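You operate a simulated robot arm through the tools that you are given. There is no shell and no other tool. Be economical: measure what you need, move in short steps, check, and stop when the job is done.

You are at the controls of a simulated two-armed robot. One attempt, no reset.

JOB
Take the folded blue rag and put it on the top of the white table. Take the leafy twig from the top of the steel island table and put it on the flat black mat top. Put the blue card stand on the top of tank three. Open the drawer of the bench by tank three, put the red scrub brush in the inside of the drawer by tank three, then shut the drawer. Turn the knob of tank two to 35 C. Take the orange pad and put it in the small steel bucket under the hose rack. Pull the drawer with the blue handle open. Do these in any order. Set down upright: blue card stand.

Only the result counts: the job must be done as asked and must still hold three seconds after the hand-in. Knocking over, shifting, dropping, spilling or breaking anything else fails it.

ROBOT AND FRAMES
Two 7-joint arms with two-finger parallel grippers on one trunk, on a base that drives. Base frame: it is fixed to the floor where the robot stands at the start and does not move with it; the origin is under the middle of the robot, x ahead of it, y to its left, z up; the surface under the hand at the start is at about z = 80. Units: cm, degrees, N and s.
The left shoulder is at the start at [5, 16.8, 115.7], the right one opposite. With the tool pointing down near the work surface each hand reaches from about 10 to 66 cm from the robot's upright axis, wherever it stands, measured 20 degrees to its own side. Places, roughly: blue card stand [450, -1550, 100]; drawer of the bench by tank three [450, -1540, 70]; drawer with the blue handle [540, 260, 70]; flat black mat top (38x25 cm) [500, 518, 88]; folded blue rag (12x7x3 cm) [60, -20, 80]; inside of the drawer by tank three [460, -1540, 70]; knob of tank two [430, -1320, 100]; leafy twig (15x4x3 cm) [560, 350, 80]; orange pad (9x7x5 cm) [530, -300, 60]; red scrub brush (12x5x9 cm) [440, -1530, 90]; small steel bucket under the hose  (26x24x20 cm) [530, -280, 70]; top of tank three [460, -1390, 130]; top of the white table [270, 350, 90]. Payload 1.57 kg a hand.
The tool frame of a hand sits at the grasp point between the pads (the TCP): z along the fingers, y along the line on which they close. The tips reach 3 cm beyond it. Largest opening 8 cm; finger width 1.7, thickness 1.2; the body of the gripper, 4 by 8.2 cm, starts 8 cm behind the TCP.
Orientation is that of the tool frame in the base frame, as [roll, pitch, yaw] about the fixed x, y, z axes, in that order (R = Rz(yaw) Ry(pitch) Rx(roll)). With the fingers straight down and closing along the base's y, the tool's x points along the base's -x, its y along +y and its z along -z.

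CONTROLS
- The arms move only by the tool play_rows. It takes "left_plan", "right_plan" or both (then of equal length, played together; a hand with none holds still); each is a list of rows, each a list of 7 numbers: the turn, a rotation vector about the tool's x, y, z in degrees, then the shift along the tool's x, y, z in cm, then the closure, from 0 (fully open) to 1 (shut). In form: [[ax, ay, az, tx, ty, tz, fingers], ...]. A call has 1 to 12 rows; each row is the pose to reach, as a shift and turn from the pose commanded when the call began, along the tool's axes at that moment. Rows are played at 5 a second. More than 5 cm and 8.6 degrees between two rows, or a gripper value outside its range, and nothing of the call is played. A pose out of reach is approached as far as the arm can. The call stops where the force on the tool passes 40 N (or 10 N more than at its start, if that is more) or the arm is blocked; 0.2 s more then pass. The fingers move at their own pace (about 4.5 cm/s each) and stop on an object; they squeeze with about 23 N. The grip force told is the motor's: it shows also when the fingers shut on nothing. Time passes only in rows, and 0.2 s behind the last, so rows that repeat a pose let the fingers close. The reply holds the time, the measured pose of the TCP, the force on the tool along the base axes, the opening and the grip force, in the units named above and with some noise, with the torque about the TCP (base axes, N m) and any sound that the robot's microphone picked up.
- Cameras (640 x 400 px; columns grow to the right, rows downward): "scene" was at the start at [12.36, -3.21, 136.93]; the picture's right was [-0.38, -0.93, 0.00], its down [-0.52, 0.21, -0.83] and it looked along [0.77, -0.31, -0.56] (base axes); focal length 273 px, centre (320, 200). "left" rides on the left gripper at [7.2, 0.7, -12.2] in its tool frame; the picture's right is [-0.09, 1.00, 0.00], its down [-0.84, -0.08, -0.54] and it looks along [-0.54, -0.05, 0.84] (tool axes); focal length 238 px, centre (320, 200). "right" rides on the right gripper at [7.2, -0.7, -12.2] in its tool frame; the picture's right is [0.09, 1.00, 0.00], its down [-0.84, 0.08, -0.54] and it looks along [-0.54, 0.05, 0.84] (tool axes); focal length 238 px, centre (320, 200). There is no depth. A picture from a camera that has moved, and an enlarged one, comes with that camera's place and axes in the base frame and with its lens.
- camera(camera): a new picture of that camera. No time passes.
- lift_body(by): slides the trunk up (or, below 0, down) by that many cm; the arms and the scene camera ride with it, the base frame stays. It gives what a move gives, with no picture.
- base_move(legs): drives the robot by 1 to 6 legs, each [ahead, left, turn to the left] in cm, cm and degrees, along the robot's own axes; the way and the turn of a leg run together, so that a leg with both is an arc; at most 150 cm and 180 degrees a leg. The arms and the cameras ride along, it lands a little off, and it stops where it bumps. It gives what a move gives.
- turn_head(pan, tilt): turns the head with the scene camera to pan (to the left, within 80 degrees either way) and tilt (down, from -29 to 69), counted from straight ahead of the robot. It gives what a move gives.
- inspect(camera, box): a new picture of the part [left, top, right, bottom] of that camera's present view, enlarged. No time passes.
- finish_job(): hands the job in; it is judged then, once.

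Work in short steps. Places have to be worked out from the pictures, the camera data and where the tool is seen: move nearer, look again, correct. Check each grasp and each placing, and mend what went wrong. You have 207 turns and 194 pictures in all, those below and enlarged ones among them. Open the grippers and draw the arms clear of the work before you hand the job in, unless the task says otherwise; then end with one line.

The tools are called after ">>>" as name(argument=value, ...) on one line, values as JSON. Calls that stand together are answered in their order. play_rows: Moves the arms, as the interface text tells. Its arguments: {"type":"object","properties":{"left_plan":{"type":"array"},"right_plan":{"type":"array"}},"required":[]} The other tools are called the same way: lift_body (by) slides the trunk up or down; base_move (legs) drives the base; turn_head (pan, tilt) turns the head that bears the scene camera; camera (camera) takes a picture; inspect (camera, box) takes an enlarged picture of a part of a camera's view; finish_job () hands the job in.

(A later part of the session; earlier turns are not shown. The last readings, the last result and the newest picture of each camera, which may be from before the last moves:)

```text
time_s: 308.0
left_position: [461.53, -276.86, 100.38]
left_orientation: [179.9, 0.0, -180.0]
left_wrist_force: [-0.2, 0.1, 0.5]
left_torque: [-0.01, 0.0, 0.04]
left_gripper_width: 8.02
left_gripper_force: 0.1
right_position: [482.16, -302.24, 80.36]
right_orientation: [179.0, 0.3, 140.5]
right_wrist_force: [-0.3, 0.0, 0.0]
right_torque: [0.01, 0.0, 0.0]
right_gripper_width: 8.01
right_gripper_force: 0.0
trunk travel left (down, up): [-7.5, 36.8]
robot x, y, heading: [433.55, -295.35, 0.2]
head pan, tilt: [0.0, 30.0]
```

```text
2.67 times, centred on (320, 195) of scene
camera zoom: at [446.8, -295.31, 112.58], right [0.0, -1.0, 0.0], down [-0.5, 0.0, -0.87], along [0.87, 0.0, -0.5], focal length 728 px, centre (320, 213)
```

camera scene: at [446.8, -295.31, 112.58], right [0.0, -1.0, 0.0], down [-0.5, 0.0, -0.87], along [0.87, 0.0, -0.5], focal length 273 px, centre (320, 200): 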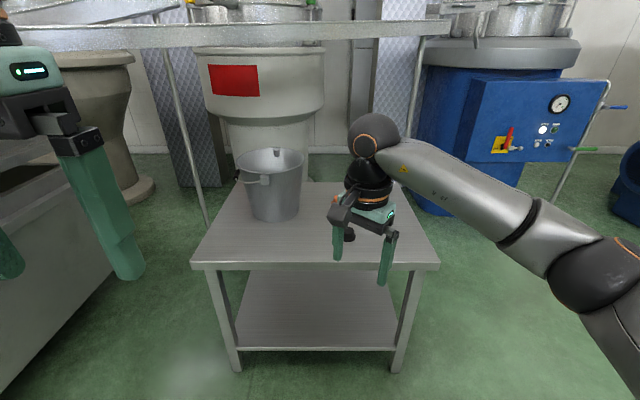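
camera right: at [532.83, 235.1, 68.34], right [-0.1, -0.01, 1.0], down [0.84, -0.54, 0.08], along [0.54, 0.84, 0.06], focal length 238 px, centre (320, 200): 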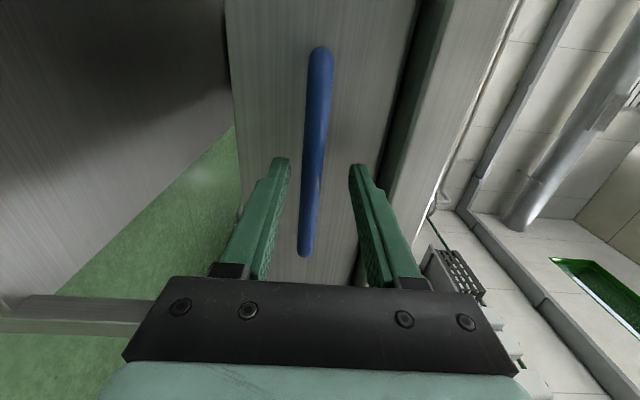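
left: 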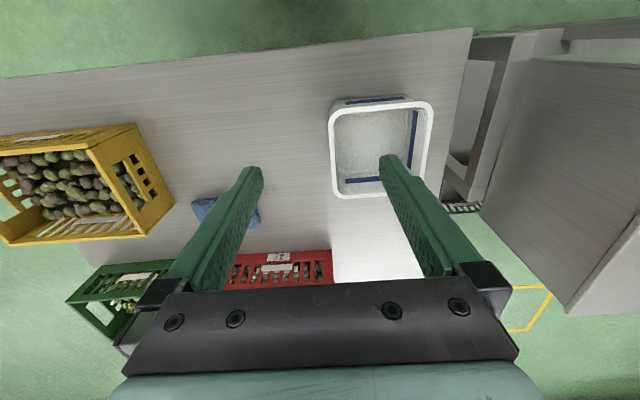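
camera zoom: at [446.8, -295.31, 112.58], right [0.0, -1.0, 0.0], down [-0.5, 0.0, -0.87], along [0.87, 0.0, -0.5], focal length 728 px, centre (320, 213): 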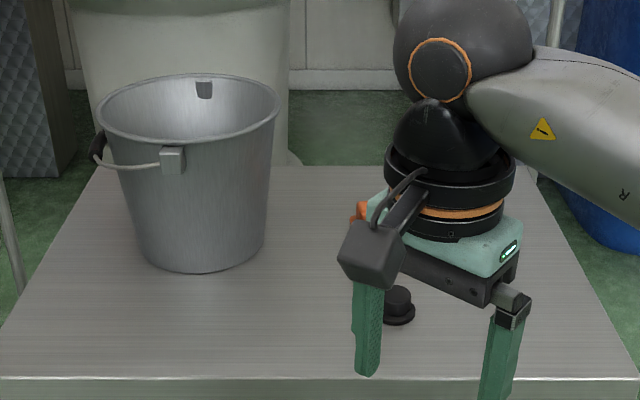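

The table top is at z≈58, the bucket's rim centre ~(535,-278,78), and the trough at x>545, z>110. I'll move the right hand aside to see the pad.

>>> play_rows(right_plan=[[0, 0, 0, -0.7, -4, -1.5, 0], [0, 0, 0, -1.4, -8, -3, 0], [0, 0, 0, -2.1, -12, -4.5, 0], [0, 0, 0, -2.8, -15.9, -6, 0]])

>>> inspect(camera="scene", box=[260, 150, 420, 250])

>>> camera(camera="right")

```text
time_s: 309.0
left_position: [461.54, -276.88, 100.4]
left_orientation: [180.0, 0.0, -179.9]
left_wrist_force: [-0.6, -0.1, 0.5]
left_torque: [-0.02, 0.02, -0.03]
left_gripper_width: 8.01
left_gripper_force: 0.1
right_position: [473.97, -316.34, 86.21]
right_orientation: [179.1, 0.3, 140.5]
right_wrist_force: [-1.0, -0.3, -0.6]
right_torque: [-0.01, 0.02, -0.01]
right_gripper_width: 8.01
right_gripper_force: 0.0
trunk travel left (down, up): [-7.5, 36.8]
robot x, y, heading: [433.59, -295.53, 0.2]
head pan, tilt: [0.0, 30.0]
```

```text
4.00 times, centred on (340, 200) of scene
camera zoom: at [446.8, -295.31, 112.58], right [0.0, -1.0, 0.0], down [-0.5, 0.0, -0.87], along [0.87, 0.0, -0.5], focal length 1092 px, centre (240, 200)
```

zoom: 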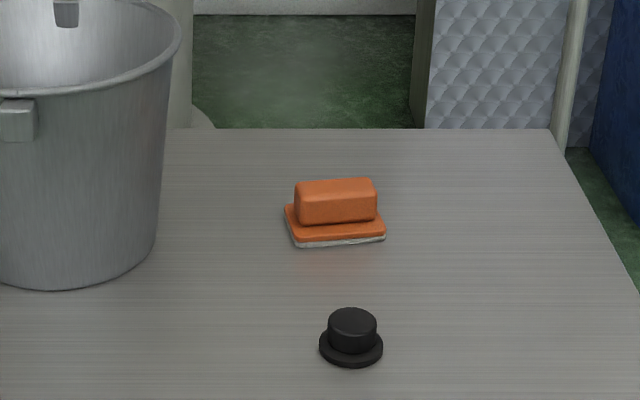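

```text
136 pictures are left
camera right: at [467.87, -312.23, 98.44], right [0.56, 0.83, 0.02], down [0.69, -0.48, 0.55], along [0.46, -0.3, -0.84], focal length 238 px, centre (320, 200)
```

right: 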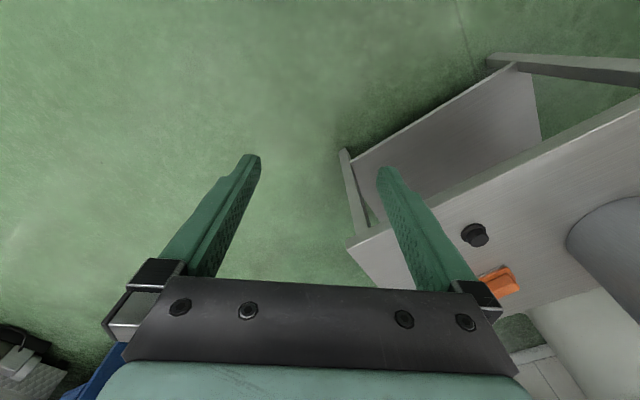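

I'll move the base closer (base front ends just short of the table) so the pad, at about (536,-305), comes within reach.

>>> base_move(legs=[[30, 10.5, 0], [7, 0, 0]])

>>> turn_head(pan=-5, tilt=40)

>>> camera(camera="scene")

>>> camera(camera="right")

```text
time_s: 311.7
left_position: [498.58, -266.49, 100.44]
left_orientation: [-180.0, 0.0, 180.0]
left_wrist_force: [-0.3, -0.5, 0.0]
left_torque: [0.0, -0.01, 0.0]
left_gripper_width: 8.01
left_gripper_force: 0.1
right_position: [511.16, -305.89, 86.19]
right_orientation: [179.1, 0.3, 140.4]
right_wrist_force: [-0.1, -0.4, -0.4]
right_torque: [0.02, 0.01, 0.05]
right_gripper_width: 8.03
right_gripper_force: 0.1
trunk travel left (down, up): [-7.5, 36.8]
robot x, y, heading: [470.55, -284.89, -0.1]
head pan, tilt: [0.0, 30.0]
```

```text
time_s: 312.4
left_position: [498.65, -266.5, 100.29]
left_orientation: [-180.0, 0.0, 180.0]
left_wrist_force: [0.5, -0.6, -0.1]
left_torque: [0.02, 0.01, -0.02]
left_gripper_width: 7.99
left_gripper_force: 0.2
right_position: [511.2, -305.91, 86.15]
right_orientation: [179.0, 0.3, 140.4]
right_wrist_force: [0.0, -0.3, -0.3]
right_torque: [-0.03, 0.0, -0.02]
right_gripper_width: 8.0
right_gripper_force: 0.2
trunk travel left (down, up): [-7.5, 36.8]
robot x, y, heading: [470.6, -284.91, -0.2]
head pan, tilt: [-5.0, 40.0]
```

```text
135 pictures are left
camera scene: at [483.29, -285.56, 111.05], right [-0.09, -1.0, 0.0], down [-0.64, 0.06, -0.77], along [0.76, -0.07, -0.64], focal length 273 px, centre (320, 200)
```

scene: 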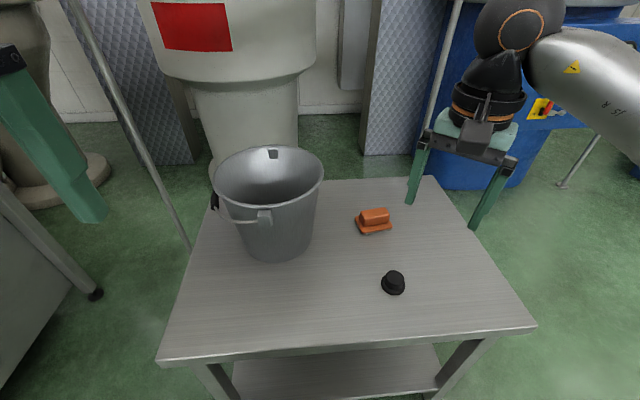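

```text
134 pictures are left
camera right: at [504.95, -301.74, 98.43], right [0.56, 0.83, 0.02], down [0.69, -0.48, 0.55], along [0.46, -0.3, -0.84], focal length 238 px, centre (320, 200)
```

right: 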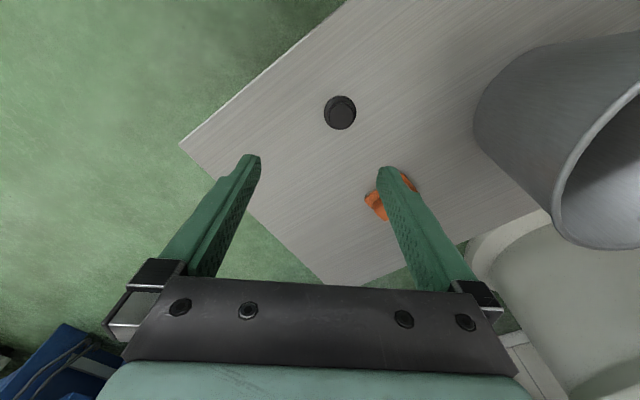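

>>> inspect(camera="scene", box=[333, 195, 413, 245])

```text
8.00 times, centred on (373, 220) of scene
camera zoom: at [483.29, -285.56, 111.05], right [-0.09, -1.0, 0.0], down [-0.64, 0.06, -0.77], along [0.76, -0.07, -0.64], focal length 2184 px, centre (-104, 40)
```

zoom: 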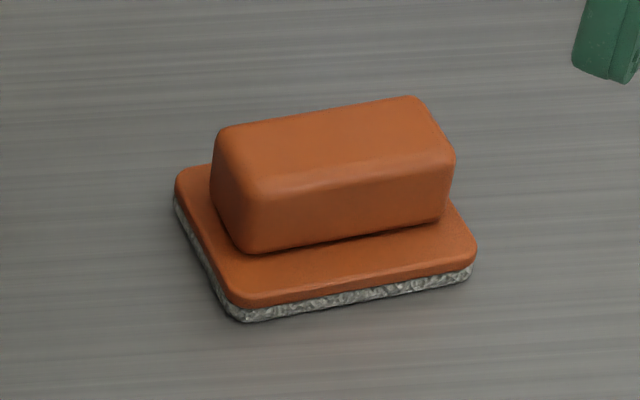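

The block on the pad is centred ~(533.9,-304.6), top z≈63, turned ~8°. I'll bring the right hand above it with matching yaw.

>>> play_rows(right_plan=[[0, 0, 7, -2.8, 2.6, 0, 0], [0, 0, 14, -5.6, 5.2, 0, 0], [0, 0, 21, -8.4, 7.7, 0, 0], [0, 0, 28, -11.2, 10.3, 2, 0], [0, 0, 35, -14, 12.9, 4, 0], [0, 0, 42, -16.65, 15.46, 7, 0], [0, 0, 42, -16.65, 15.46, 11, 0], [0, 0, 42, -16.65, 15.46, 13, 0]])

>>> camera(camera="right")

>>> camera(camera="scene")

```text
time_s: 314.2
left_position: [498.61, -266.58, 100.5]
left_orientation: [179.9, 0.0, 180.0]
left_wrist_force: [0.3, -0.8, -1.0]
left_torque: [0.05, 0.0, -0.02]
left_gripper_width: 8.0
left_gripper_force: 0.1
right_position: [533.79, -304.45, 73.49]
right_orientation: [178.9, -0.3, 98.4]
right_wrist_force: [0.4, 0.2, 0.1]
right_torque: [-0.02, -0.02, -0.03]
right_gripper_width: 8.01
right_gripper_force: 0.1
right hand out of reach, approached as far as the arm can: row 6, 7
trunk travel left (down, up): [-7.5, 36.8]
robot x, y, heading: [470.78, -284.84, 0.3]
head pan, tilt: [-5.0, 40.0]
```

```text
132 pictures are left
camera right: at [531.85, -297.39, 85.77], right [0.97, 0.24, 0.02], down [0.19, -0.82, 0.54], along [0.14, -0.52, -0.84], focal length 238 px, centre (320, 200)
```

right: 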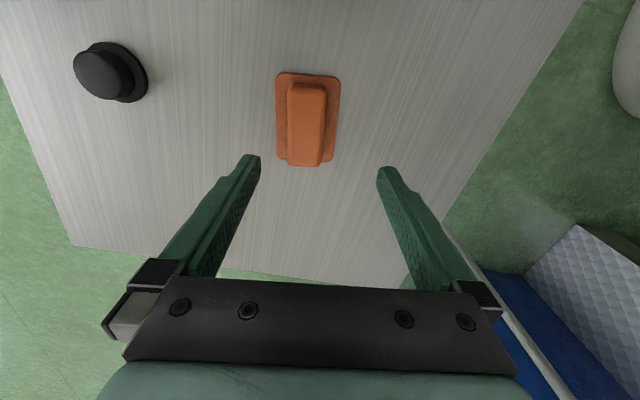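

```text
131 pictures are left
camera scene: at [483.29, -285.58, 111.04], right [-0.09, -1.0, 0.0], down [-0.64, 0.06, -0.77], along [0.76, -0.07, -0.64], focal length 273 px, centre (320, 200)
```

scene: 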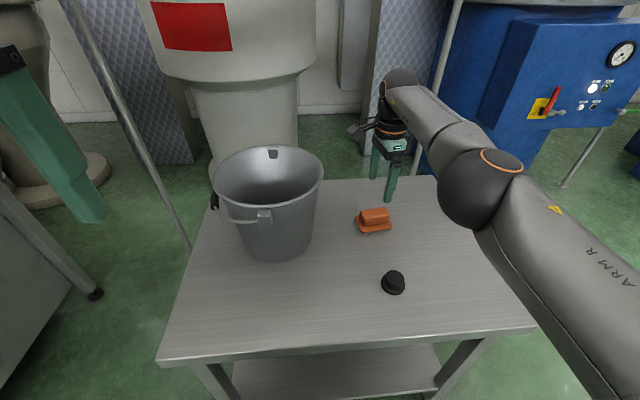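

The hand camera puts the block at (532.3,-304), top z≈64.5. I'll lower, grip and lift.

>>> play_rows(right_plan=[[0, 0, 0, 0.6, -1.4, 2.5, 0], [0, 0, 0, 0.6, -1.4, 5, 0], [0, 0, 0, 0.6, -1.4, 7, 0], [0, 0, 0, 0.6, -1.4, 8.2, 0], [0, 0, 0, 0.6, -1.4, 8.9, 0], [0, 0, 0, 0.6, -1.4, 8.9, 0.5], [0, 0, 0, 0.6, -1.4, 8.9, 1], [0, 0, 0, 0.6, -1.4, 8.9, 1], [0, 0, 0, 0.6, -1.4, 6, 1], [0, 0, 0, 0.6, -1.4, 2, 1]])

>>> camera(camera="right")

```text
time_s: 316.4
left_position: [498.58, -266.44, 100.44]
left_orientation: [180.0, 0.0, 180.0]
left_wrist_force: [0.0, 0.5, 0.2]
left_torque: [0.01, 0.0, 0.0]
left_gripper_width: 8.02
left_gripper_force: 0.0
right_position: [533.82, -303.86, 70.53]
right_orientation: [179.3, -0.4, 98.4]
right_wrist_force: [0.1, 0.7, -1.2]
right_torque: [-0.02, 0.02, -0.02]
right_gripper_width: 3.31
right_gripper_force: 22.5
right hand out of reach, approached as far as the arm can: row 1, 2, 3, 4, 5, 6, 7, 8, 9, 10
trunk travel left (down, up): [-7.5, 36.8]
robot x, y, heading: [470.74, -285.09, -0.2]
head pan, tilt: [-5.0, 40.0]
```

```text
130 pictures are left
camera right: at [531.9, -296.86, 82.85], right [0.97, 0.24, 0.01], down [0.19, -0.82, 0.54], along [0.14, -0.52, -0.84], focal length 238 px, centre (320, 200)
```

right: 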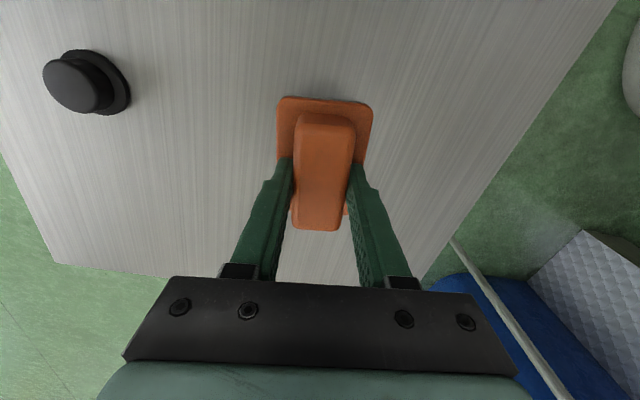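

The pad is gripped. I'll raise with the trunk to clear the bucket rim.

>>> lift_body(by=20)

>>> camera(camera="scene")

```text
time_s: 318.6
left_position: [498.53, -266.47, 120.41]
left_orientation: [180.0, 0.0, 179.9]
left_wrist_force: [0.0, 0.7, 0.2]
left_torque: [0.0, -0.04, 0.0]
left_gripper_width: 8.03
left_gripper_force: 0.1
right_position: [533.78, -303.86, 90.43]
right_orientation: [179.2, -0.4, 98.4]
right_wrist_force: [0.0, 0.6, -0.1]
right_torque: [0.02, 0.02, 0.01]
right_gripper_width: 3.32
right_gripper_force: 23.0
trunk travel left (down, up): [-27.5, 16.8]
robot x, y, heading: [470.47, -284.52, -0.0]
head pan, tilt: [-5.0, 40.0]
```

```text
129 pictures are left
camera scene: at [483.3, -285.56, 131.04], right [-0.09, -1.0, 0.0], down [-0.64, 0.06, -0.77], along [0.76, -0.07, -0.64], focal length 273 px, centre (320, 200)
```

scene: 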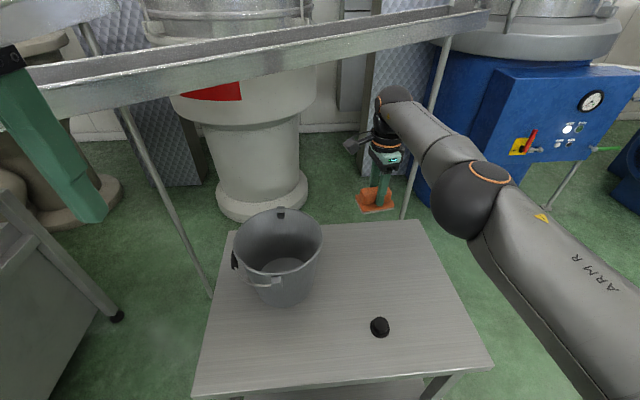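

The trough is ~28 cm away from the bucket line of motion, so it's clear. I'll move the pad over the bucket centre ~(529.5,-280).

>>> play_rows(right_plan=[[0, 0, 0, 3.9, -0.2, 0, 1], [0, 0, 0, 7.8, -0.3, 0, 1], [0, 0, 0, 11.7, -0.5, 0, 1], [0, 0, 0, 15.6, -0.6, 0, 1], [0, 0, 0, 19.5, -0.8, 0, 1], [0, 0, 0, 23.6, -0.9, 0, 1]])

>>> camera(camera="right")

>>> camera(camera="scene")

```text
time_s: 320.0
left_position: [498.52, -266.43, 120.37]
left_orientation: [179.9, 0.2, -179.9]
left_wrist_force: [-0.1, 0.9, 0.3]
left_torque: [-0.03, -0.03, 0.01]
left_gripper_width: 8.01
left_gripper_force: 0.1
right_position: [528.5, -283.82, 91.67]
right_orientation: [179.3, -0.4, 98.3]
right_wrist_force: [-0.8, 0.2, -1.2]
right_torque: [0.01, -0.04, 0.0]
right_gripper_width: 3.31
right_gripper_force: 23.4
right hand out of reach, approached as far as the arm can: row 1, 2, 5, 6
trunk travel left (down, up): [-27.5, 16.8]
robot x, y, heading: [470.88, -284.52, -0.2]
head pan, tilt: [-5.0, 40.0]
```

```text
128 pictures are left
camera right: at [526.67, -276.67, 103.99], right [0.97, 0.23, 0.01], down [0.19, -0.82, 0.54], along [0.14, -0.52, -0.84], focal length 238 px, centre (320, 200)
```

right: 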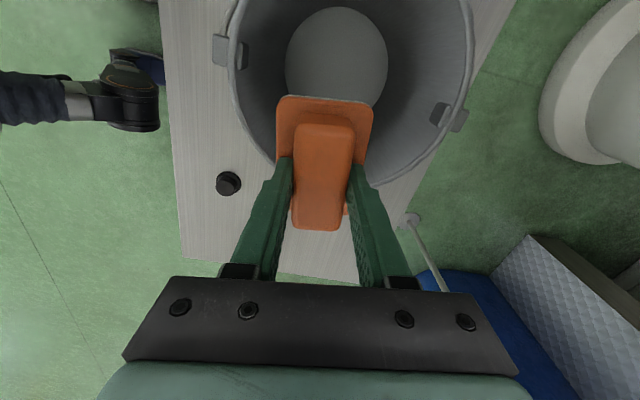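

```text
127 pictures are left
camera scene: at [483.23, -285.52, 131.05], right [-0.09, -1.0, 0.0], down [-0.64, 0.06, -0.77], along [0.76, -0.07, -0.64], focal length 273 px, centre (320, 200)
```

scene: 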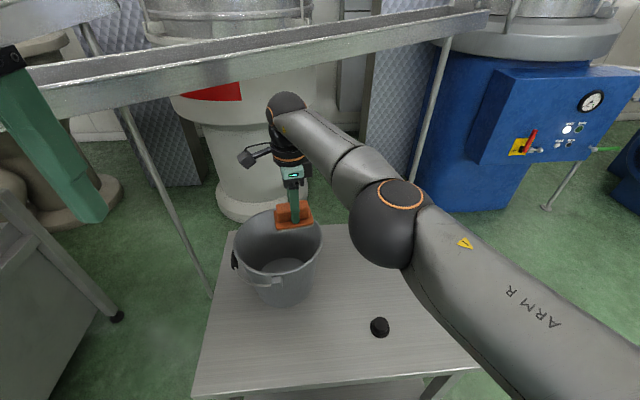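

The bucket centre is (530.5,-278). I need +5 in y, so I'll strafe the base.

>>> base_move(legs=[[1, 5.2, 0]])

>>> camera(camera="right")

```text
time_s: 321.1
left_position: [499.56, -261.29, 120.35]
left_orientation: [-180.0, 0.0, -180.0]
left_wrist_force: [0.0, 0.0, 0.0]
left_torque: [-0.02, -0.02, -0.01]
left_gripper_width: 8.01
left_gripper_force: 0.1
right_position: [529.55, -278.62, 91.61]
right_orientation: [179.4, -0.6, 98.3]
right_wrist_force: [0.2, 0.4, -0.9]
right_torque: [0.01, -0.01, 0.05]
right_gripper_width: 3.32
right_gripper_force: 22.9
trunk travel left (down, up): [-27.5, 16.8]
robot x, y, heading: [471.93, -279.8, -0.0]
head pan, tilt: [-5.0, 40.0]
```

```text
126 pictures are left
camera right: at [527.72, -271.59, 103.92], right [0.97, 0.23, 0.01], down [0.19, -0.82, 0.54], along [0.14, -0.52, -0.84], focal length 238 px, centre (320, 200)
```

right: 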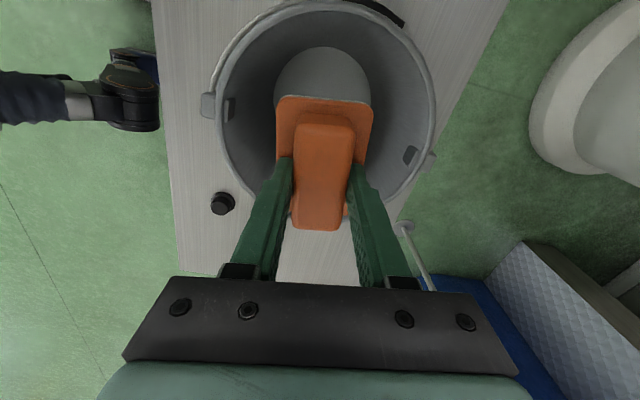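

Well centred. I'll lower into the bucket in steps and watch the force.

>>> play_rows(right_plan=[[0, 0, 0, 0.5, 0, 4, 1], [0, 0, 0, 0.5, 0, 8, 1], [0, 0, 0, 0.5, 0, 12, 1], [0, 0, 0, 0.5, 0, 15, 1], [0, 0, 0, 0.5, 0, 18, 1], [0, 0, 0, 0.5, 0, 20, 1], [0, 0, 0, 0.5, 0, 21.5, 1], [0, 0, 0, 0.5, 0, 22.5, 1], [0, 0, 0, 0.5, 0, 23.5, 1]])

>>> camera(camera="right")

>>> camera(camera="scene")

```text
time_s: 323.1
left_position: [499.65, -261.37, 120.35]
left_orientation: [180.0, 0.0, -179.9]
left_wrist_force: [0.2, 0.0, -0.1]
left_torque: [-0.02, -0.04, 0.01]
left_gripper_width: 8.0
left_gripper_force: 0.0
right_position: [526.35, -278.87, 70.9]
right_orientation: [179.4, -0.4, 98.3]
right_wrist_force: [1.9, -2.0, 0.2]
right_torque: [-0.02, -0.05, -0.01]
right_gripper_width: 3.31
right_gripper_force: 23.1
right hand out of reach, approached as far as the arm can: row 2, 3, 4, 5, 6, 7, 8, 9
trunk travel left (down, up): [-27.5, 16.8]
robot x, y, heading: [471.59, -279.82, -0.0]
head pan, tilt: [-5.0, 40.0]
```

```text
125 pictures are left
camera right: at [524.42, -271.82, 83.23], right [0.97, 0.23, 0.01], down [0.19, -0.82, 0.54], along [0.14, -0.52, -0.84], focal length 238 px, centre (320, 200)
```

right: 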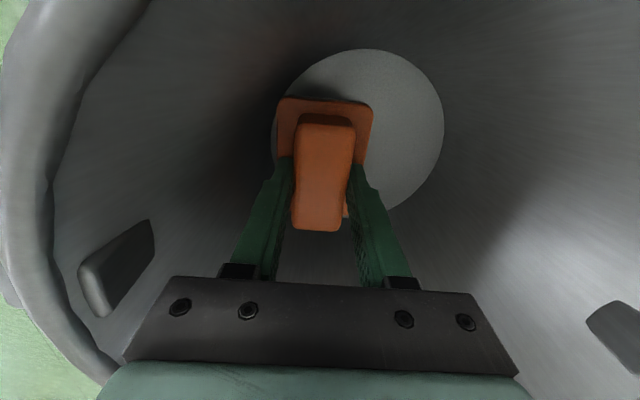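

```text
124 pictures are left
camera scene: at [484.3, -280.44, 131.04], right [-0.09, -1.0, 0.0], down [-0.64, 0.06, -0.77], along [0.76, -0.07, -0.64], focal length 273 px, centre (320, 200)
```

scene: 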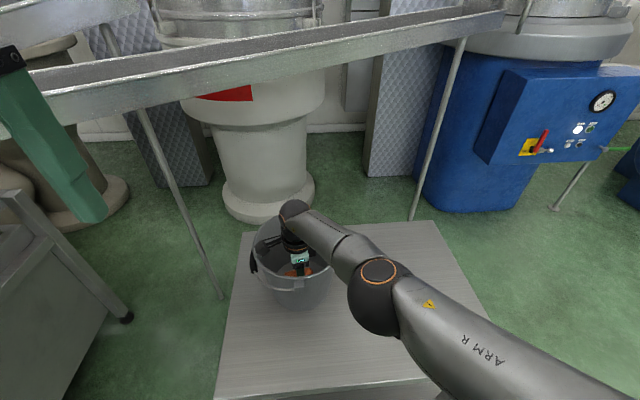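

The arm's reach pulls it toward me as it lowers. I'll go back up and descend with the trunk instead, staying centred.

>>> play_rows(right_plan=[[0, 0, 0, -0.5, 2.8, -5, 1], [0, 0, 0, -0.5, 3.1, -9.5, 1], [0, 0, 0, -0.5, 3.4, -14, 1], [0, 0, 0, -0.5, 3.6, -18, 1], [0, 0, 0, -0.5, 3.6, -20.7, 1]])

```text
refused: row 1 steps farther than a row can; nothing moved
```

>>> play_rows(right_plan=[[0, 0, 0, -0.5, 0, -4.5, 1], [0, 0, 0, -0.5, 0, -9, 1], [0, 0, 0, -0.5, 0, -13.5, 1], [0, 0, 0, -0.5, 0, -18, 1], [0, 0, 0, -0.5, 0, -22, 1], [0, 0, 0, -0.5, 0, -23.5, 1]])

>>> lift_body(by=-20)

>>> camera(camera="right")

```text
time_s: 324.5
left_position: [499.63, -261.26, 120.42]
left_orientation: [-179.9, 0.0, 180.0]
left_wrist_force: [0.2, 0.1, -0.2]
left_torque: [-0.02, 0.02, -0.01]
left_gripper_width: 8.01
left_gripper_force: 0.0
right_position: [529.3, -278.73, 94.67]
right_orientation: [179.4, -0.4, 98.3]
right_wrist_force: [0.9, 0.2, -0.4]
right_torque: [-0.01, 0.02, 0.0]
right_gripper_width: 3.29
right_gripper_force: 22.6
right hand out of reach, approached as far as the arm can: row 1, 2, 3, 4, 5, 6
trunk travel left (down, up): [-27.5, 16.8]
robot x, y, heading: [471.56, -279.68, -0.1]
head pan, tilt: [-5.0, 40.0]
```

```text
time_s: 326.7
left_position: [499.68, -261.34, 100.33]
left_orientation: [-180.0, 0.0, 180.0]
left_wrist_force: [-0.9, -1.1, 0.5]
left_torque: [0.04, 0.05, 0.02]
left_gripper_width: 8.0
left_gripper_force: 0.0
right_position: [529.21, -278.68, 74.67]
right_orientation: [179.6, -0.4, 98.2]
right_wrist_force: [0.6, 0.6, -0.6]
right_torque: [-0.01, -0.01, 0.02]
right_gripper_width: 3.36
right_gripper_force: 22.8
trunk travel left (down, up): [-7.5, 36.8]
robot x, y, heading: [471.91, -279.68, 0.1]
head pan, tilt: [-5.0, 40.0]
```

```text
123 pictures are left
camera right: at [527.48, -271.62, 87.05], right [0.97, 0.23, 0.01], down [0.19, -0.82, 0.54], along [0.13, -0.52, -0.84], focal length 238 px, centre (320, 200)
```

right: 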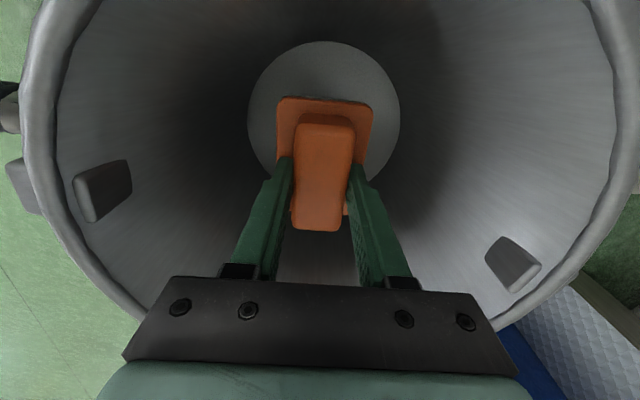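

Centred nicely. I'll lower the trunk another 6 cm.

>>> lift_body(by=-6)

>>> camera(camera="right")

```text
time_s: 327.7
left_position: [499.61, -261.33, 94.31]
left_orientation: [179.9, 0.1, 180.0]
left_wrist_force: [0.1, -0.7, -0.2]
left_torque: [0.01, 0.01, -0.01]
left_gripper_width: 7.99
left_gripper_force: 0.0
right_position: [529.31, -278.87, 68.65]
right_orientation: [179.5, -0.3, 98.3]
right_wrist_force: [0.1, -0.9, 0.4]
right_torque: [-0.03, 0.01, 0.01]
right_gripper_width: 3.31
right_gripper_force: 22.7
trunk travel left (down, up): [-1.5, 42.8]
robot x, y, heading: [472.2, -279.57, 0.1]
head pan, tilt: [-5.0, 40.0]
```

```text
122 pictures are left
camera right: at [527.48, -271.62, 81.05], right [0.97, 0.23, 0.01], down [0.19, -0.82, 0.54], along [0.13, -0.52, -0.84], focal length 238 px, centre (320, 200)
```

right: 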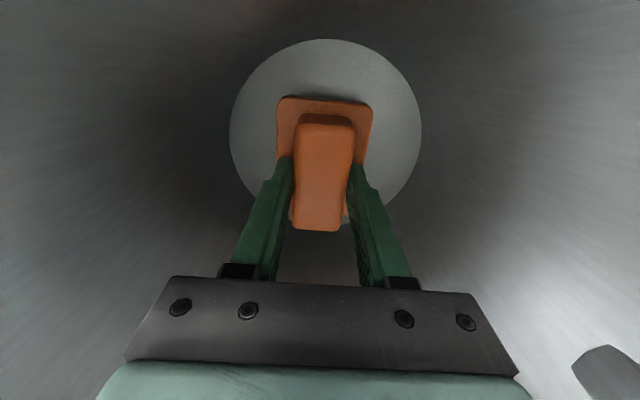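

>>> lift_body(by=-1.4)

>>> play_rows(right_plan=[[0, 0, 0, 0, 0, 0.4, 1], [0, 0, 0, 0, 0, 0.8, 1], [0, 0, 0, 0, 0, 0.8, 0.6], [0, 0, 0, 0, 0, 0.8, 0.3], [0, 0, 0, 0, 0, 0.8, 0.2], [0, 0, 0, 0, 0, 0.8, 0.2]])

>>> lift_body(by=26)

>>> camera(camera="right")

```text
time_s: 328.3
left_position: [499.54, -261.33, 92.91]
left_orientation: [180.0, 0.2, -180.0]
left_wrist_force: [0.7, 0.2, 0.5]
left_torque: [0.02, -0.01, 0.03]
left_gripper_width: 8.0
left_gripper_force: 0.0
right_position: [529.35, -278.86, 67.33]
right_orientation: [179.4, -0.4, 98.3]
right_wrist_force: [-0.3, -0.6, -1.5]
right_torque: [-0.01, 0.0, 0.01]
right_gripper_width: 3.34
right_gripper_force: 23.1
trunk travel left (down, up): [-0.1, 44.2]
robot x, y, heading: [471.59, -279.8, 0.2]
head pan, tilt: [-5.0, 40.0]
```

```text
time_s: 329.7
left_position: [499.54, -261.37, 93.02]
left_orientation: [-180.0, 0.0, 179.8]
left_wrist_force: [-0.9, 0.4, 0.9]
left_torque: [-0.01, -0.02, 0.0]
left_gripper_width: 8.03
left_gripper_force: 0.1
right_position: [529.29, -278.72, 66.52]
right_orientation: [179.7, -0.4, 98.2]
right_wrist_force: [-0.2, -0.3, -0.3]
right_torque: [-0.03, -0.03, 0.02]
right_gripper_width: 6.41
right_gripper_force: 0.0
trunk travel left (down, up): [-0.1, 44.2]
robot x, y, heading: [471.92, -279.61, -0.0]
head pan, tilt: [-5.0, 40.0]
```

```text
time_s: 332.4
left_position: [499.63, -261.33, 118.95]
left_orientation: [-179.9, -0.1, 180.0]
left_wrist_force: [-0.5, -0.6, 0.0]
left_torque: [0.02, 0.01, 0.03]
left_gripper_width: 7.98
left_gripper_force: 0.1
right_position: [529.28, -278.72, 92.5]
right_orientation: [179.7, -0.4, 98.3]
right_wrist_force: [0.6, 0.2, 1.0]
right_torque: [0.0, 0.01, 0.04]
right_gripper_width: 6.38
right_gripper_force: 0.0
trunk travel left (down, up): [-26.1, 18.2]
robot x, y, heading: [471.63, -280.0, 0.0]
head pan, tilt: [-5.0, 40.0]
```

```text
121 pictures are left
camera right: at [527.55, -271.62, 104.85], right [0.97, 0.23, 0.01], down [0.19, -0.82, 0.54], along [0.13, -0.52, -0.84], focal length 238 px, centre (320, 200)
```

right: 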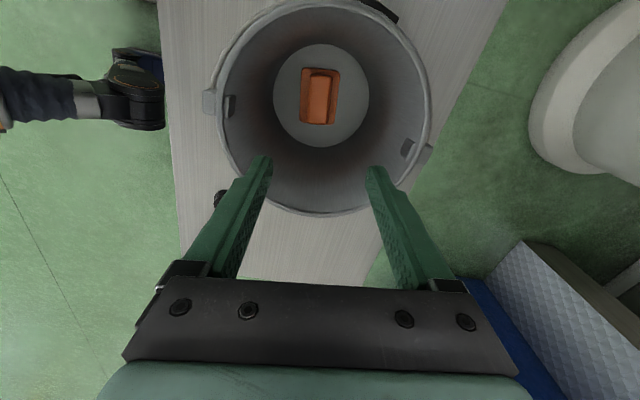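

The pad lies flat in the bucket. I'll back off, turn to face −y and look down the hall.

>>> base_move(legs=[[-110, 0, 0], [0, 0, -90]])

>>> play_rows(right_plan=[[0, 0, 0, -3, -4, -1, 0], [0, 0, 0, -5, -8, -2, 0], [0, 0, 0, -7, -12, -3, 0], [0, 0, 0, -9, -16, -4, 0]])

>>> lift_body(by=6.4)

>>> turn_head(pan=10, tilt=8)

>>> camera(camera="scene")

```text
time_s: 341.9
left_position: [379.43, -307.77, 118.95]
left_orientation: [-179.9, 0.0, 89.8]
left_wrist_force: [-1.3, -0.3, 0.3]
left_torque: [-0.03, 0.02, -0.04]
left_gripper_width: 8.0
left_gripper_force: 0.1
right_position: [362.1, -337.5, 92.48]
right_orientation: [179.6, -0.3, 8.2]
right_wrist_force: [-0.4, -0.7, -0.6]
right_torque: [0.01, 0.04, -0.03]
right_gripper_width: 6.39
right_gripper_force: 0.0
trunk travel left (down, up): [-26.1, 18.2]
robot x, y, heading: [360.62, -279.89, -90.4]
head pan, tilt: [-5.0, 40.0]
```

```text
refused: row 1 steps farther than a row can; nothing moved
```

```text
time_s: 342.9
left_position: [379.5, -307.82, 125.31]
left_orientation: [-180.0, 0.0, 89.8]
left_wrist_force: [0.2, -0.1, 0.9]
left_torque: [-0.01, 0.02, 0.01]
left_gripper_width: 8.02
left_gripper_force: 0.0
right_position: [362.03, -337.61, 98.78]
right_orientation: [179.6, -0.4, 8.1]
right_wrist_force: [-0.4, -0.3, 0.4]
right_torque: [-0.04, -0.01, 0.04]
right_gripper_width: 6.42
right_gripper_force: 0.1
trunk travel left (down, up): [-32.5, 11.8]
robot x, y, heading: [360.92, -280.16, -90.2]
head pan, tilt: [-5.0, 40.0]
```

```text
time_s: 343.9
left_position: [379.54, -307.81, 125.33]
left_orientation: [-180.0, 0.0, 89.8]
left_wrist_force: [-0.6, 0.3, 0.5]
left_torque: [0.01, -0.03, -0.02]
left_gripper_width: 8.01
left_gripper_force: 0.0
right_position: [362.14, -337.59, 98.85]
right_orientation: [179.6, -0.4, 8.2]
right_wrist_force: [0.1, -0.4, -0.8]
right_torque: [0.0, 0.02, 0.01]
right_gripper_width: 6.4
right_gripper_force: 0.0
trunk travel left (down, up): [-32.5, 11.8]
robot x, y, heading: [361.13, -279.73, -90.2]
head pan, tilt: [10.0, 8.0]
```

```text
120 pictures are left
camera scene: at [362.88, -292.8, 141.13], right [-0.99, -0.17, 0.0], down [-0.02, 0.14, -0.99], along [0.17, -0.98, -0.14], focal length 273 px, centre (320, 200)
```

scene: 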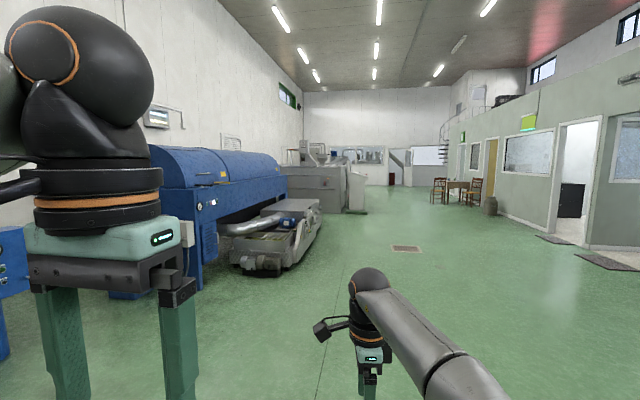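

There's a clear lane at x≈350. I'll pull the right hand in and drive toward the tanks.

>>> play_rows(right_plan=[[0, 0, 0, -1, -3.5, -1, 0], [0, 0, 0, -2, -7, -2, 0], [0, 0, 0, -3, -10.5, -3, 0], [0, 0, 0, -4, -14, -4, 0], [0, 0, 0, -5, -17, -5, 0]])

>>> base_move(legs=[[145, 0, 0], [145, 0, 0], [145, 0, 0], [145, 0, 0], [145, 0, 0], [120, 0, 0]])

>>> turn_head(pan=20, tilt=12)

>>> camera(camera="scene")

```text
time_s: 345.1
left_position: [379.54, -307.86, 125.31]
left_orientation: [179.9, 0.1, 89.8]
left_wrist_force: [-0.6, -1.0, -0.8]
left_torque: [0.01, 0.02, -0.03]
left_gripper_width: 8.0
left_gripper_force: 0.0
right_position: [354.56, -321.44, 103.86]
right_orientation: [179.5, -0.4, 8.0]
right_wrist_force: [0.2, -0.4, -0.3]
right_torque: [0.01, 0.01, -0.04]
right_gripper_width: 8.0
right_gripper_force: 0.1
right hand out of reach, approached as far as the arm can: row 1
trunk travel left (down, up): [-32.5, 11.8]
robot x, y, heading: [361.31, -279.89, -90.4]
head pan, tilt: [10.0, 8.0]
```

```text
time_s: 378.6
left_position: [379.29, -1022.06, 125.34]
left_orientation: [180.0, -0.2, 90.1]
left_wrist_force: [-0.3, -0.1, -0.5]
left_torque: [-0.02, -0.03, -0.01]
left_gripper_width: 7.98
left_gripper_force: 0.1
right_position: [354.42, -1035.75, 103.81]
right_orientation: [179.5, -0.4, 8.3]
right_wrist_force: [-0.4, 0.3, -0.1]
right_torque: [-0.03, 0.01, -0.02]
right_gripper_width: 7.98
right_gripper_force: 0.2
trunk travel left (down, up): [-32.5, 11.8]
robot x, y, heading: [360.56, -993.87, -90.0]
head pan, tilt: [10.0, 8.0]
stopped in leg 5: the robot was blocked; the commanded pose is now the measured one
```

```text
time_s: 379.3
left_position: [379.37, -1022.05, 125.34]
left_orientation: [179.8, -0.1, 90.1]
left_wrist_force: [-0.9, -0.5, -0.1]
left_torque: [0.01, -0.03, 0.03]
left_gripper_width: 8.0
left_gripper_force: 0.0
right_position: [354.48, -1035.8, 103.78]
right_orientation: [179.7, -0.4, 8.3]
right_wrist_force: [-0.4, -0.2, -0.3]
right_torque: [0.0, -0.02, -0.01]
right_gripper_width: 8.01
right_gripper_force: 0.0
trunk travel left (down, up): [-32.5, 11.8]
robot x, y, heading: [360.71, -994.14, -90.2]
head pan, tilt: [20.0, 12.0]
```

```text
119 pictures are left
camera scene: at [364.16, -1006.71, 140.49], right [-0.94, -0.34, 0.0], down [-0.07, 0.2, -0.98], along [0.33, -0.92, -0.21], focal length 273 px, centre (320, 200)
```

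scene: 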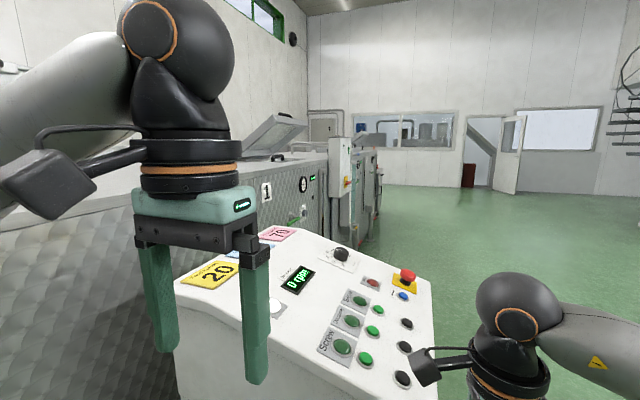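

A control console blocks this lane. I'll back off, shift to x≈283 and pass it.

>>> base_move(legs=[[-15, 0, 0], [0, -78, 0]])

>>> turn_head(pan=0, tilt=20)

>>> camera(camera="scene")

```text
time_s: 387.5
left_position: [301.11, -1007.15, 125.27]
left_orientation: [179.8, 0.0, 90.0]
left_wrist_force: [-1.0, 0.4, -0.1]
left_torque: [-0.02, 0.01, 0.02]
left_gripper_width: 7.98
left_gripper_force: 0.0
right_position: [276.28, -1020.92, 103.62]
right_orientation: [179.6, -0.4, 8.2]
right_wrist_force: [1.0, 0.1, 0.9]
right_torque: [-0.01, -0.02, 0.0]
right_gripper_width: 7.98
right_gripper_force: 0.1
trunk travel left (down, up): [-32.5, 11.8]
robot x, y, heading: [282.44, -978.77, -90.0]
head pan, tilt: [20.0, 12.0]
```

```text
time_s: 388.4
left_position: [301.15, -1007.07, 125.31]
left_orientation: [179.9, -0.1, 90.0]
left_wrist_force: [0.3, -1.0, 0.4]
left_torque: [0.01, 0.0, 0.03]
left_gripper_width: 7.99
left_gripper_force: 0.1
right_position: [276.3, -1020.77, 103.78]
right_orientation: [179.6, -0.3, 8.2]
right_wrist_force: [1.1, 0.2, 0.8]
right_torque: [0.01, 0.0, -0.03]
right_gripper_width: 8.01
right_gripper_force: 0.1
trunk travel left (down, up): [-32.5, 11.8]
robot x, y, heading: [282.72, -979.22, -90.1]
head pan, tilt: [0.0, 20.0]
```

```text
118 pictures are left
camera scene: at [282.91, -992.27, 139.19], right [-1.0, 0.0, 0.0], down [0.0, 0.34, -0.94], along [0.0, -0.94, -0.34], focal length 273 px, centre (320, 200)
```

scene: 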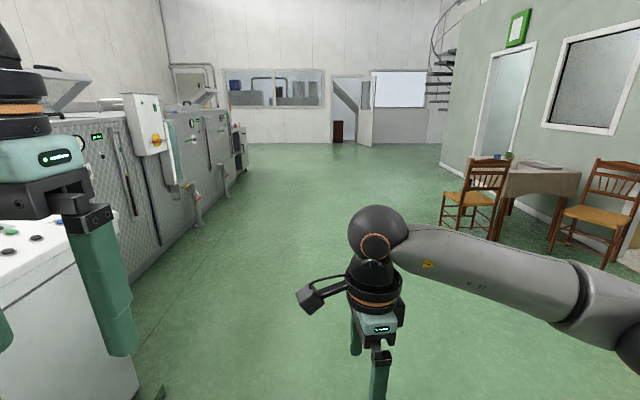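

The lane is open. I'll drive to y≈-1320, turn to face the tanks and look.

>>> base_move(legs=[[150, 0, 0], [150, 0, 0], [40, 0, 0], [0, 0, 90], [40, 0, 0]])

>>> turn_head(pan=0, tilt=15)

>>> camera(camera="scene")

>>> turn_head(pan=-60, tilt=15)

>>> camera(camera="scene")

```text
time_s: 410.8
left_position: [348.88, -1302.15, 125.27]
left_orientation: [179.8, -0.1, 178.9]
left_wrist_force: [0.9, -0.4, -0.2]
left_torque: [-0.01, -0.01, -0.01]
left_gripper_width: 7.97
left_gripper_force: 0.2
right_position: [362.13, -1327.32, 103.76]
right_orientation: [179.6, -0.4, 97.1]
right_wrist_force: [0.3, 0.9, -0.3]
right_torque: [-0.01, 0.01, -0.01]
right_gripper_width: 8.02
right_gripper_force: 0.1
trunk travel left (down, up): [-32.5, 11.8]
robot x, y, heading: [320.45, -1320.02, -1.2]
head pan, tilt: [0.0, 20.0]
```

```text
time_s: 411.5
left_position: [348.87, -1302.17, 125.4]
left_orientation: [179.9, -0.1, 178.9]
left_wrist_force: [-1.0, 0.4, 0.4]
left_torque: [0.0, 0.02, 0.03]
left_gripper_width: 7.99
left_gripper_force: 0.1
right_position: [362.1, -1327.28, 103.77]
right_orientation: [179.6, -0.3, 97.2]
right_wrist_force: [-0.6, 0.6, -0.1]
right_torque: [-0.01, 0.04, 0.01]
right_gripper_width: 7.99
right_gripper_force: 0.0
trunk travel left (down, up): [-32.5, 11.8]
robot x, y, heading: [320.66, -1320.31, -1.3]
head pan, tilt: [0.0, 15.0]
```

```text
117 pictures are left
camera scene: at [334.0, -1320.24, 139.99], right [-0.02, -1.0, 0.0], down [-0.26, 0.01, -0.97], along [0.97, -0.02, -0.26], focal length 273 px, centre (320, 200)
```

scene: 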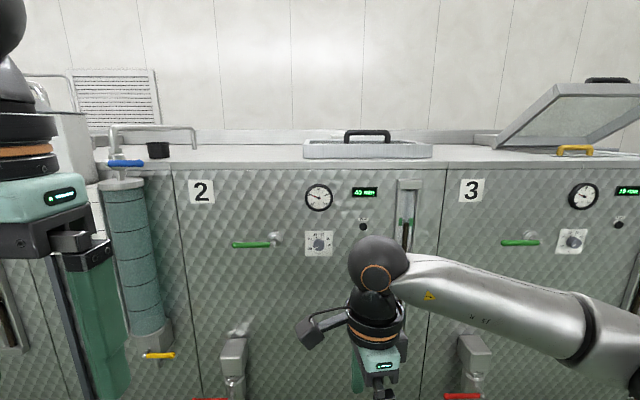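

```text
time_s: 412.8
left_position: [349.0, -1302.22, 125.4]
left_orientation: [179.9, -0.1, 178.9]
left_wrist_force: [-0.2, 0.9, -0.3]
left_torque: [-0.01, 0.0, 0.01]
left_gripper_width: 7.98
left_gripper_force: 0.1
right_position: [361.91, -1327.3, 103.75]
right_orientation: [179.6, -0.4, 97.1]
right_wrist_force: [0.2, -0.2, 0.6]
right_torque: [0.0, 0.0, 0.0]
right_gripper_width: 7.99
right_gripper_force: 0.1
trunk travel left (down, up): [-32.5, 11.8]
robot x, y, heading: [320.42, -1320.15, -1.3]
head pan, tilt: [-60.0, 15.0]
```

```text
116 pictures are left
camera scene: at [329.18, -1328.23, 140.0], right [-0.88, -0.48, 0.0], down [-0.12, 0.23, -0.97], along [0.47, -0.85, -0.26], focal length 273 px, centre (320, 200)
```

scene: 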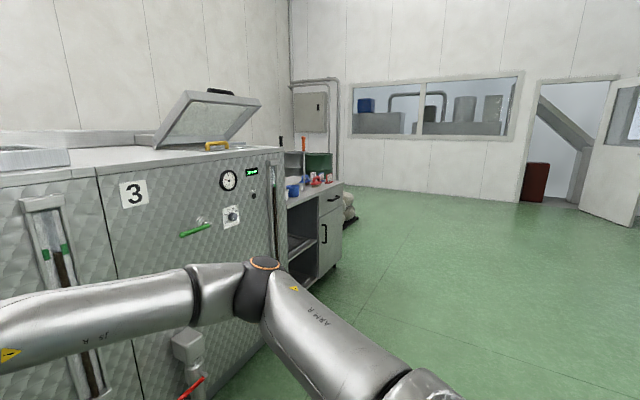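

Tank two's knob is at px (319,243). I'll face it and enlarge the dial.

>>> turn_head(pan=0, tilt=15)

>>> inspect(camera="scene", box=[296, 220, 344, 250])

>>> inspect(camera="scene", box=[290, 170, 450, 270])

```text
time_s: 414.1
left_position: [348.91, -1302.15, 125.3]
left_orientation: [179.9, -0.1, 178.8]
left_wrist_force: [-0.8, -0.1, 0.1]
left_torque: [-0.01, 0.01, -0.05]
left_gripper_width: 7.98
left_gripper_force: 0.1
right_position: [361.95, -1327.38, 103.72]
right_orientation: [179.6, -0.4, 97.2]
right_wrist_force: [-0.8, -0.2, -0.2]
right_torque: [-0.01, -0.01, 0.01]
right_gripper_width: 7.98
right_gripper_force: 0.1
trunk travel left (down, up): [-32.5, 11.8]
robot x, y, heading: [320.6, -1319.9, -1.0]
head pan, tilt: [0.0, 15.0]
```

```text
13.33 times, centred on (320, 235) of scene
camera zoom: at [334.0, -1320.24, 140.0], right [-0.02, -1.0, 0.0], down [-0.26, 0.01, -0.97], along [0.97, -0.02, -0.26], focal length 3640 px, centre (320, -267)
```

zoom: 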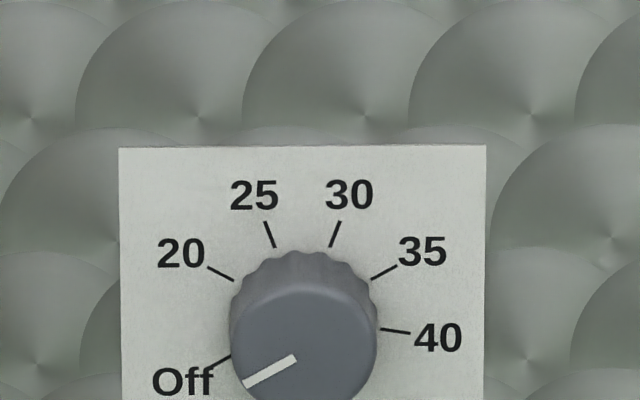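

```text
4.00 times, centred on (370, 220) of scene
camera zoom: at [334.0, -1320.24, 140.0], right [-0.02, -1.0, 0.0], down [-0.26, 0.01, -0.97], along [0.97, -0.02, -0.26], focal length 1092 px, centre (120, 120)
```

zoom: 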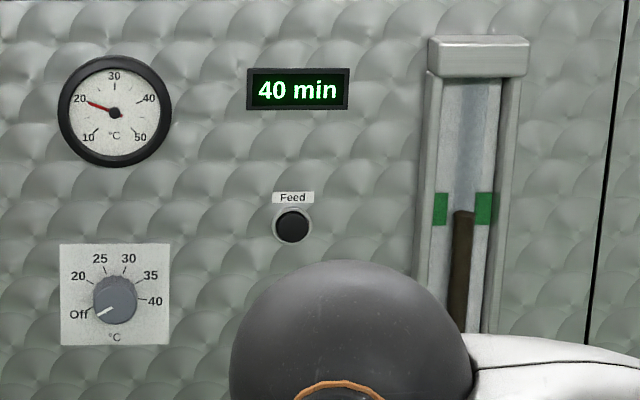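

The knob points at Off, and 35 is ~170° clockwise from it. I'll approach and use the left hand horizontally. First I'll move nearer and lower the trunk for a frontal view.

>>> base_move(legs=[[38, -14, 1.1]])

>>> lift_body(by=-16)

>>> turn_head(pan=10, tilt=15)

>>> camera(camera="scene")

```text
time_s: 416.6
left_position: [386.31, -1315.85, 125.28]
left_orientation: [179.9, -0.1, -179.7]
left_wrist_force: [0.0, -0.1, 0.7]
left_torque: [0.02, 0.0, 0.0]
left_gripper_width: 8.0
left_gripper_force: 0.1
right_position: [399.81, -1340.68, 103.77]
right_orientation: [179.7, -0.4, 98.4]
right_wrist_force: [0.2, -0.3, 0.1]
right_torque: [-0.06, 0.03, 0.04]
right_gripper_width: 8.02
right_gripper_force: 0.0
trunk travel left (down, up): [-32.5, 11.8]
robot x, y, heading: [357.88, -1334.22, -0.0]
head pan, tilt: [0.0, 15.0]
```

```text
time_s: 418.4
left_position: [386.22, -1315.91, 109.3]
left_orientation: [179.9, -0.1, -179.8]
left_wrist_force: [-0.5, -1.0, -0.2]
left_torque: [-0.03, 0.0, 0.01]
left_gripper_width: 8.03
left_gripper_force: 0.0
right_position: [399.85, -1340.68, 87.8]
right_orientation: [179.7, -0.5, 98.4]
right_wrist_force: [-0.1, 0.4, -0.8]
right_torque: [0.02, 0.02, 0.0]
right_gripper_width: 8.02
right_gripper_force: 0.0
trunk travel left (down, up): [-16.5, 27.8]
robot x, y, heading: [358.1, -1334.61, 0.1]
head pan, tilt: [0.0, 15.0]
```

```text
time_s: 419.1
left_position: [386.09, -1316.0, 109.24]
left_orientation: [179.9, -0.1, -179.8]
left_wrist_force: [0.4, 0.1, -0.3]
left_torque: [0.01, 0.05, -0.01]
left_gripper_width: 7.99
left_gripper_force: 0.1
right_position: [399.95, -1340.71, 87.75]
right_orientation: [179.6, -0.4, 98.4]
right_wrist_force: [-0.1, 0.1, 0.4]
right_torque: [0.01, -0.01, 0.02]
right_gripper_width: 8.0
right_gripper_force: 0.0
trunk travel left (down, up): [-16.5, 27.8]
robot x, y, heading: [358.16, -1334.27, 0.1]
head pan, tilt: [10.0, 15.0]
```

```text
113 pictures are left
camera scene: at [371.57, -1332.65, 124.0], right [0.17, -0.98, 0.0], down [-0.25, -0.05, -0.97], along [0.95, 0.17, -0.26], focal length 273 px, centre (320, 200)
```

scene: 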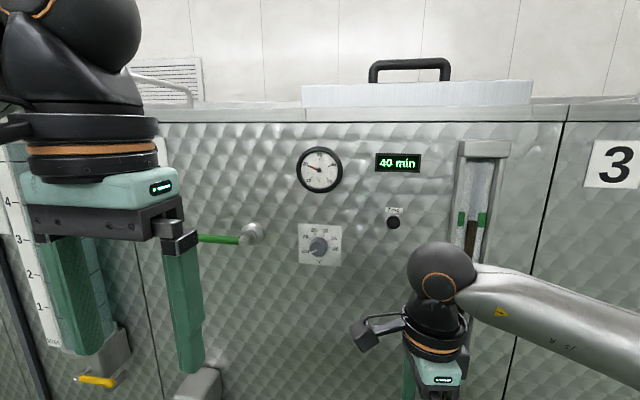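

The knob triangulates to about (430,-1321.7,96). I'll enlarge the dial from here.

>>> inspect(camera="scene", box=[288, 224, 352, 264])

```text
10.00 times, centred on (320, 244) of scene
camera zoom: at [371.57, -1332.65, 124.0], right [0.17, -0.98, 0.0], down [-0.25, -0.05, -0.97], along [0.95, 0.17, -0.26], focal length 2730 px, centre (320, -240)
```

zoom: 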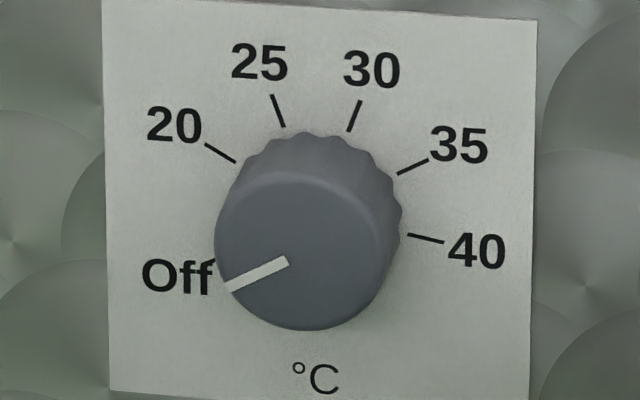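

The tick spacing is ~42°, so the needed turn is ~175° clockwise. I'll turn the left tool −90° about its axis (so I can then turn +175) and move the right hand aside.

>>> play_rows(left_plan=[[0, 0, -8.2, -0.8, -0.5, 0, 0], [0, 0, -16.4, -1.6, -1, 0, 0], [0, 0, -24.5, -2.4, -1.5, 1, 0], [0, 0, -32.7, -3.2, -2, 2, 0], [0, 0, -40.9, -4, -2.5, 3, 0], [0, 0, -49, -4.8, -3, 4, 0], [0, 0, -57.2, -5.6, -3.6, 5, 0], [0, 0, -65.4, -6.4, -4.2, 6, 0], [0, 0, -73.6, -7.2, -4.7, 7, 0], [0, 0, -81.8, -8, -5.2, 8, 0], [0, 0, -90, -9, -5.7, 9, 0]], right_plan=[[0, 0, 0, -2.6, -2.8, 0, 0], [0, 0, 0, -5.2, -5.6, 0, 0], [0, 0, 0, -7.8, -8.4, 0, 0], [0, 0, 0, -10.4, -11.2, 0, 0], [0, 0, 0, -13, -14, 0, 0], [0, 0, 0, -13, -14, 0, 0], [0, 0, 0, -13, -14, 0, 0], [0, 0, 0, -13, -14, 0, 0], [0, 0, 0, -13, -14, 0, 0], [0, 0, 0, -13, -14, 0, 0], [0, 0, 0, -13, -14, 0, 0]])

```text
time_s: 421.6
left_position: [395.23, -1321.59, 100.32]
left_orientation: [179.9, 0.1, -89.7]
left_wrist_force: [-0.1, -0.5, 0.2]
left_torque: [-0.05, -0.03, 0.01]
left_gripper_width: 8.0
left_gripper_force: 0.1
right_position: [388.01, -1355.64, 87.61]
right_orientation: [179.7, -0.3, 98.5]
right_wrist_force: [-0.7, 0.0, 0.7]
right_torque: [-0.02, -0.04, 0.03]
right_gripper_width: 8.01
right_gripper_force: 0.1
trunk travel left (down, up): [-16.5, 27.8]
robot x, y, heading: [358.16, -1334.64, 0.1]
head pan, tilt: [10.0, 15.0]
```

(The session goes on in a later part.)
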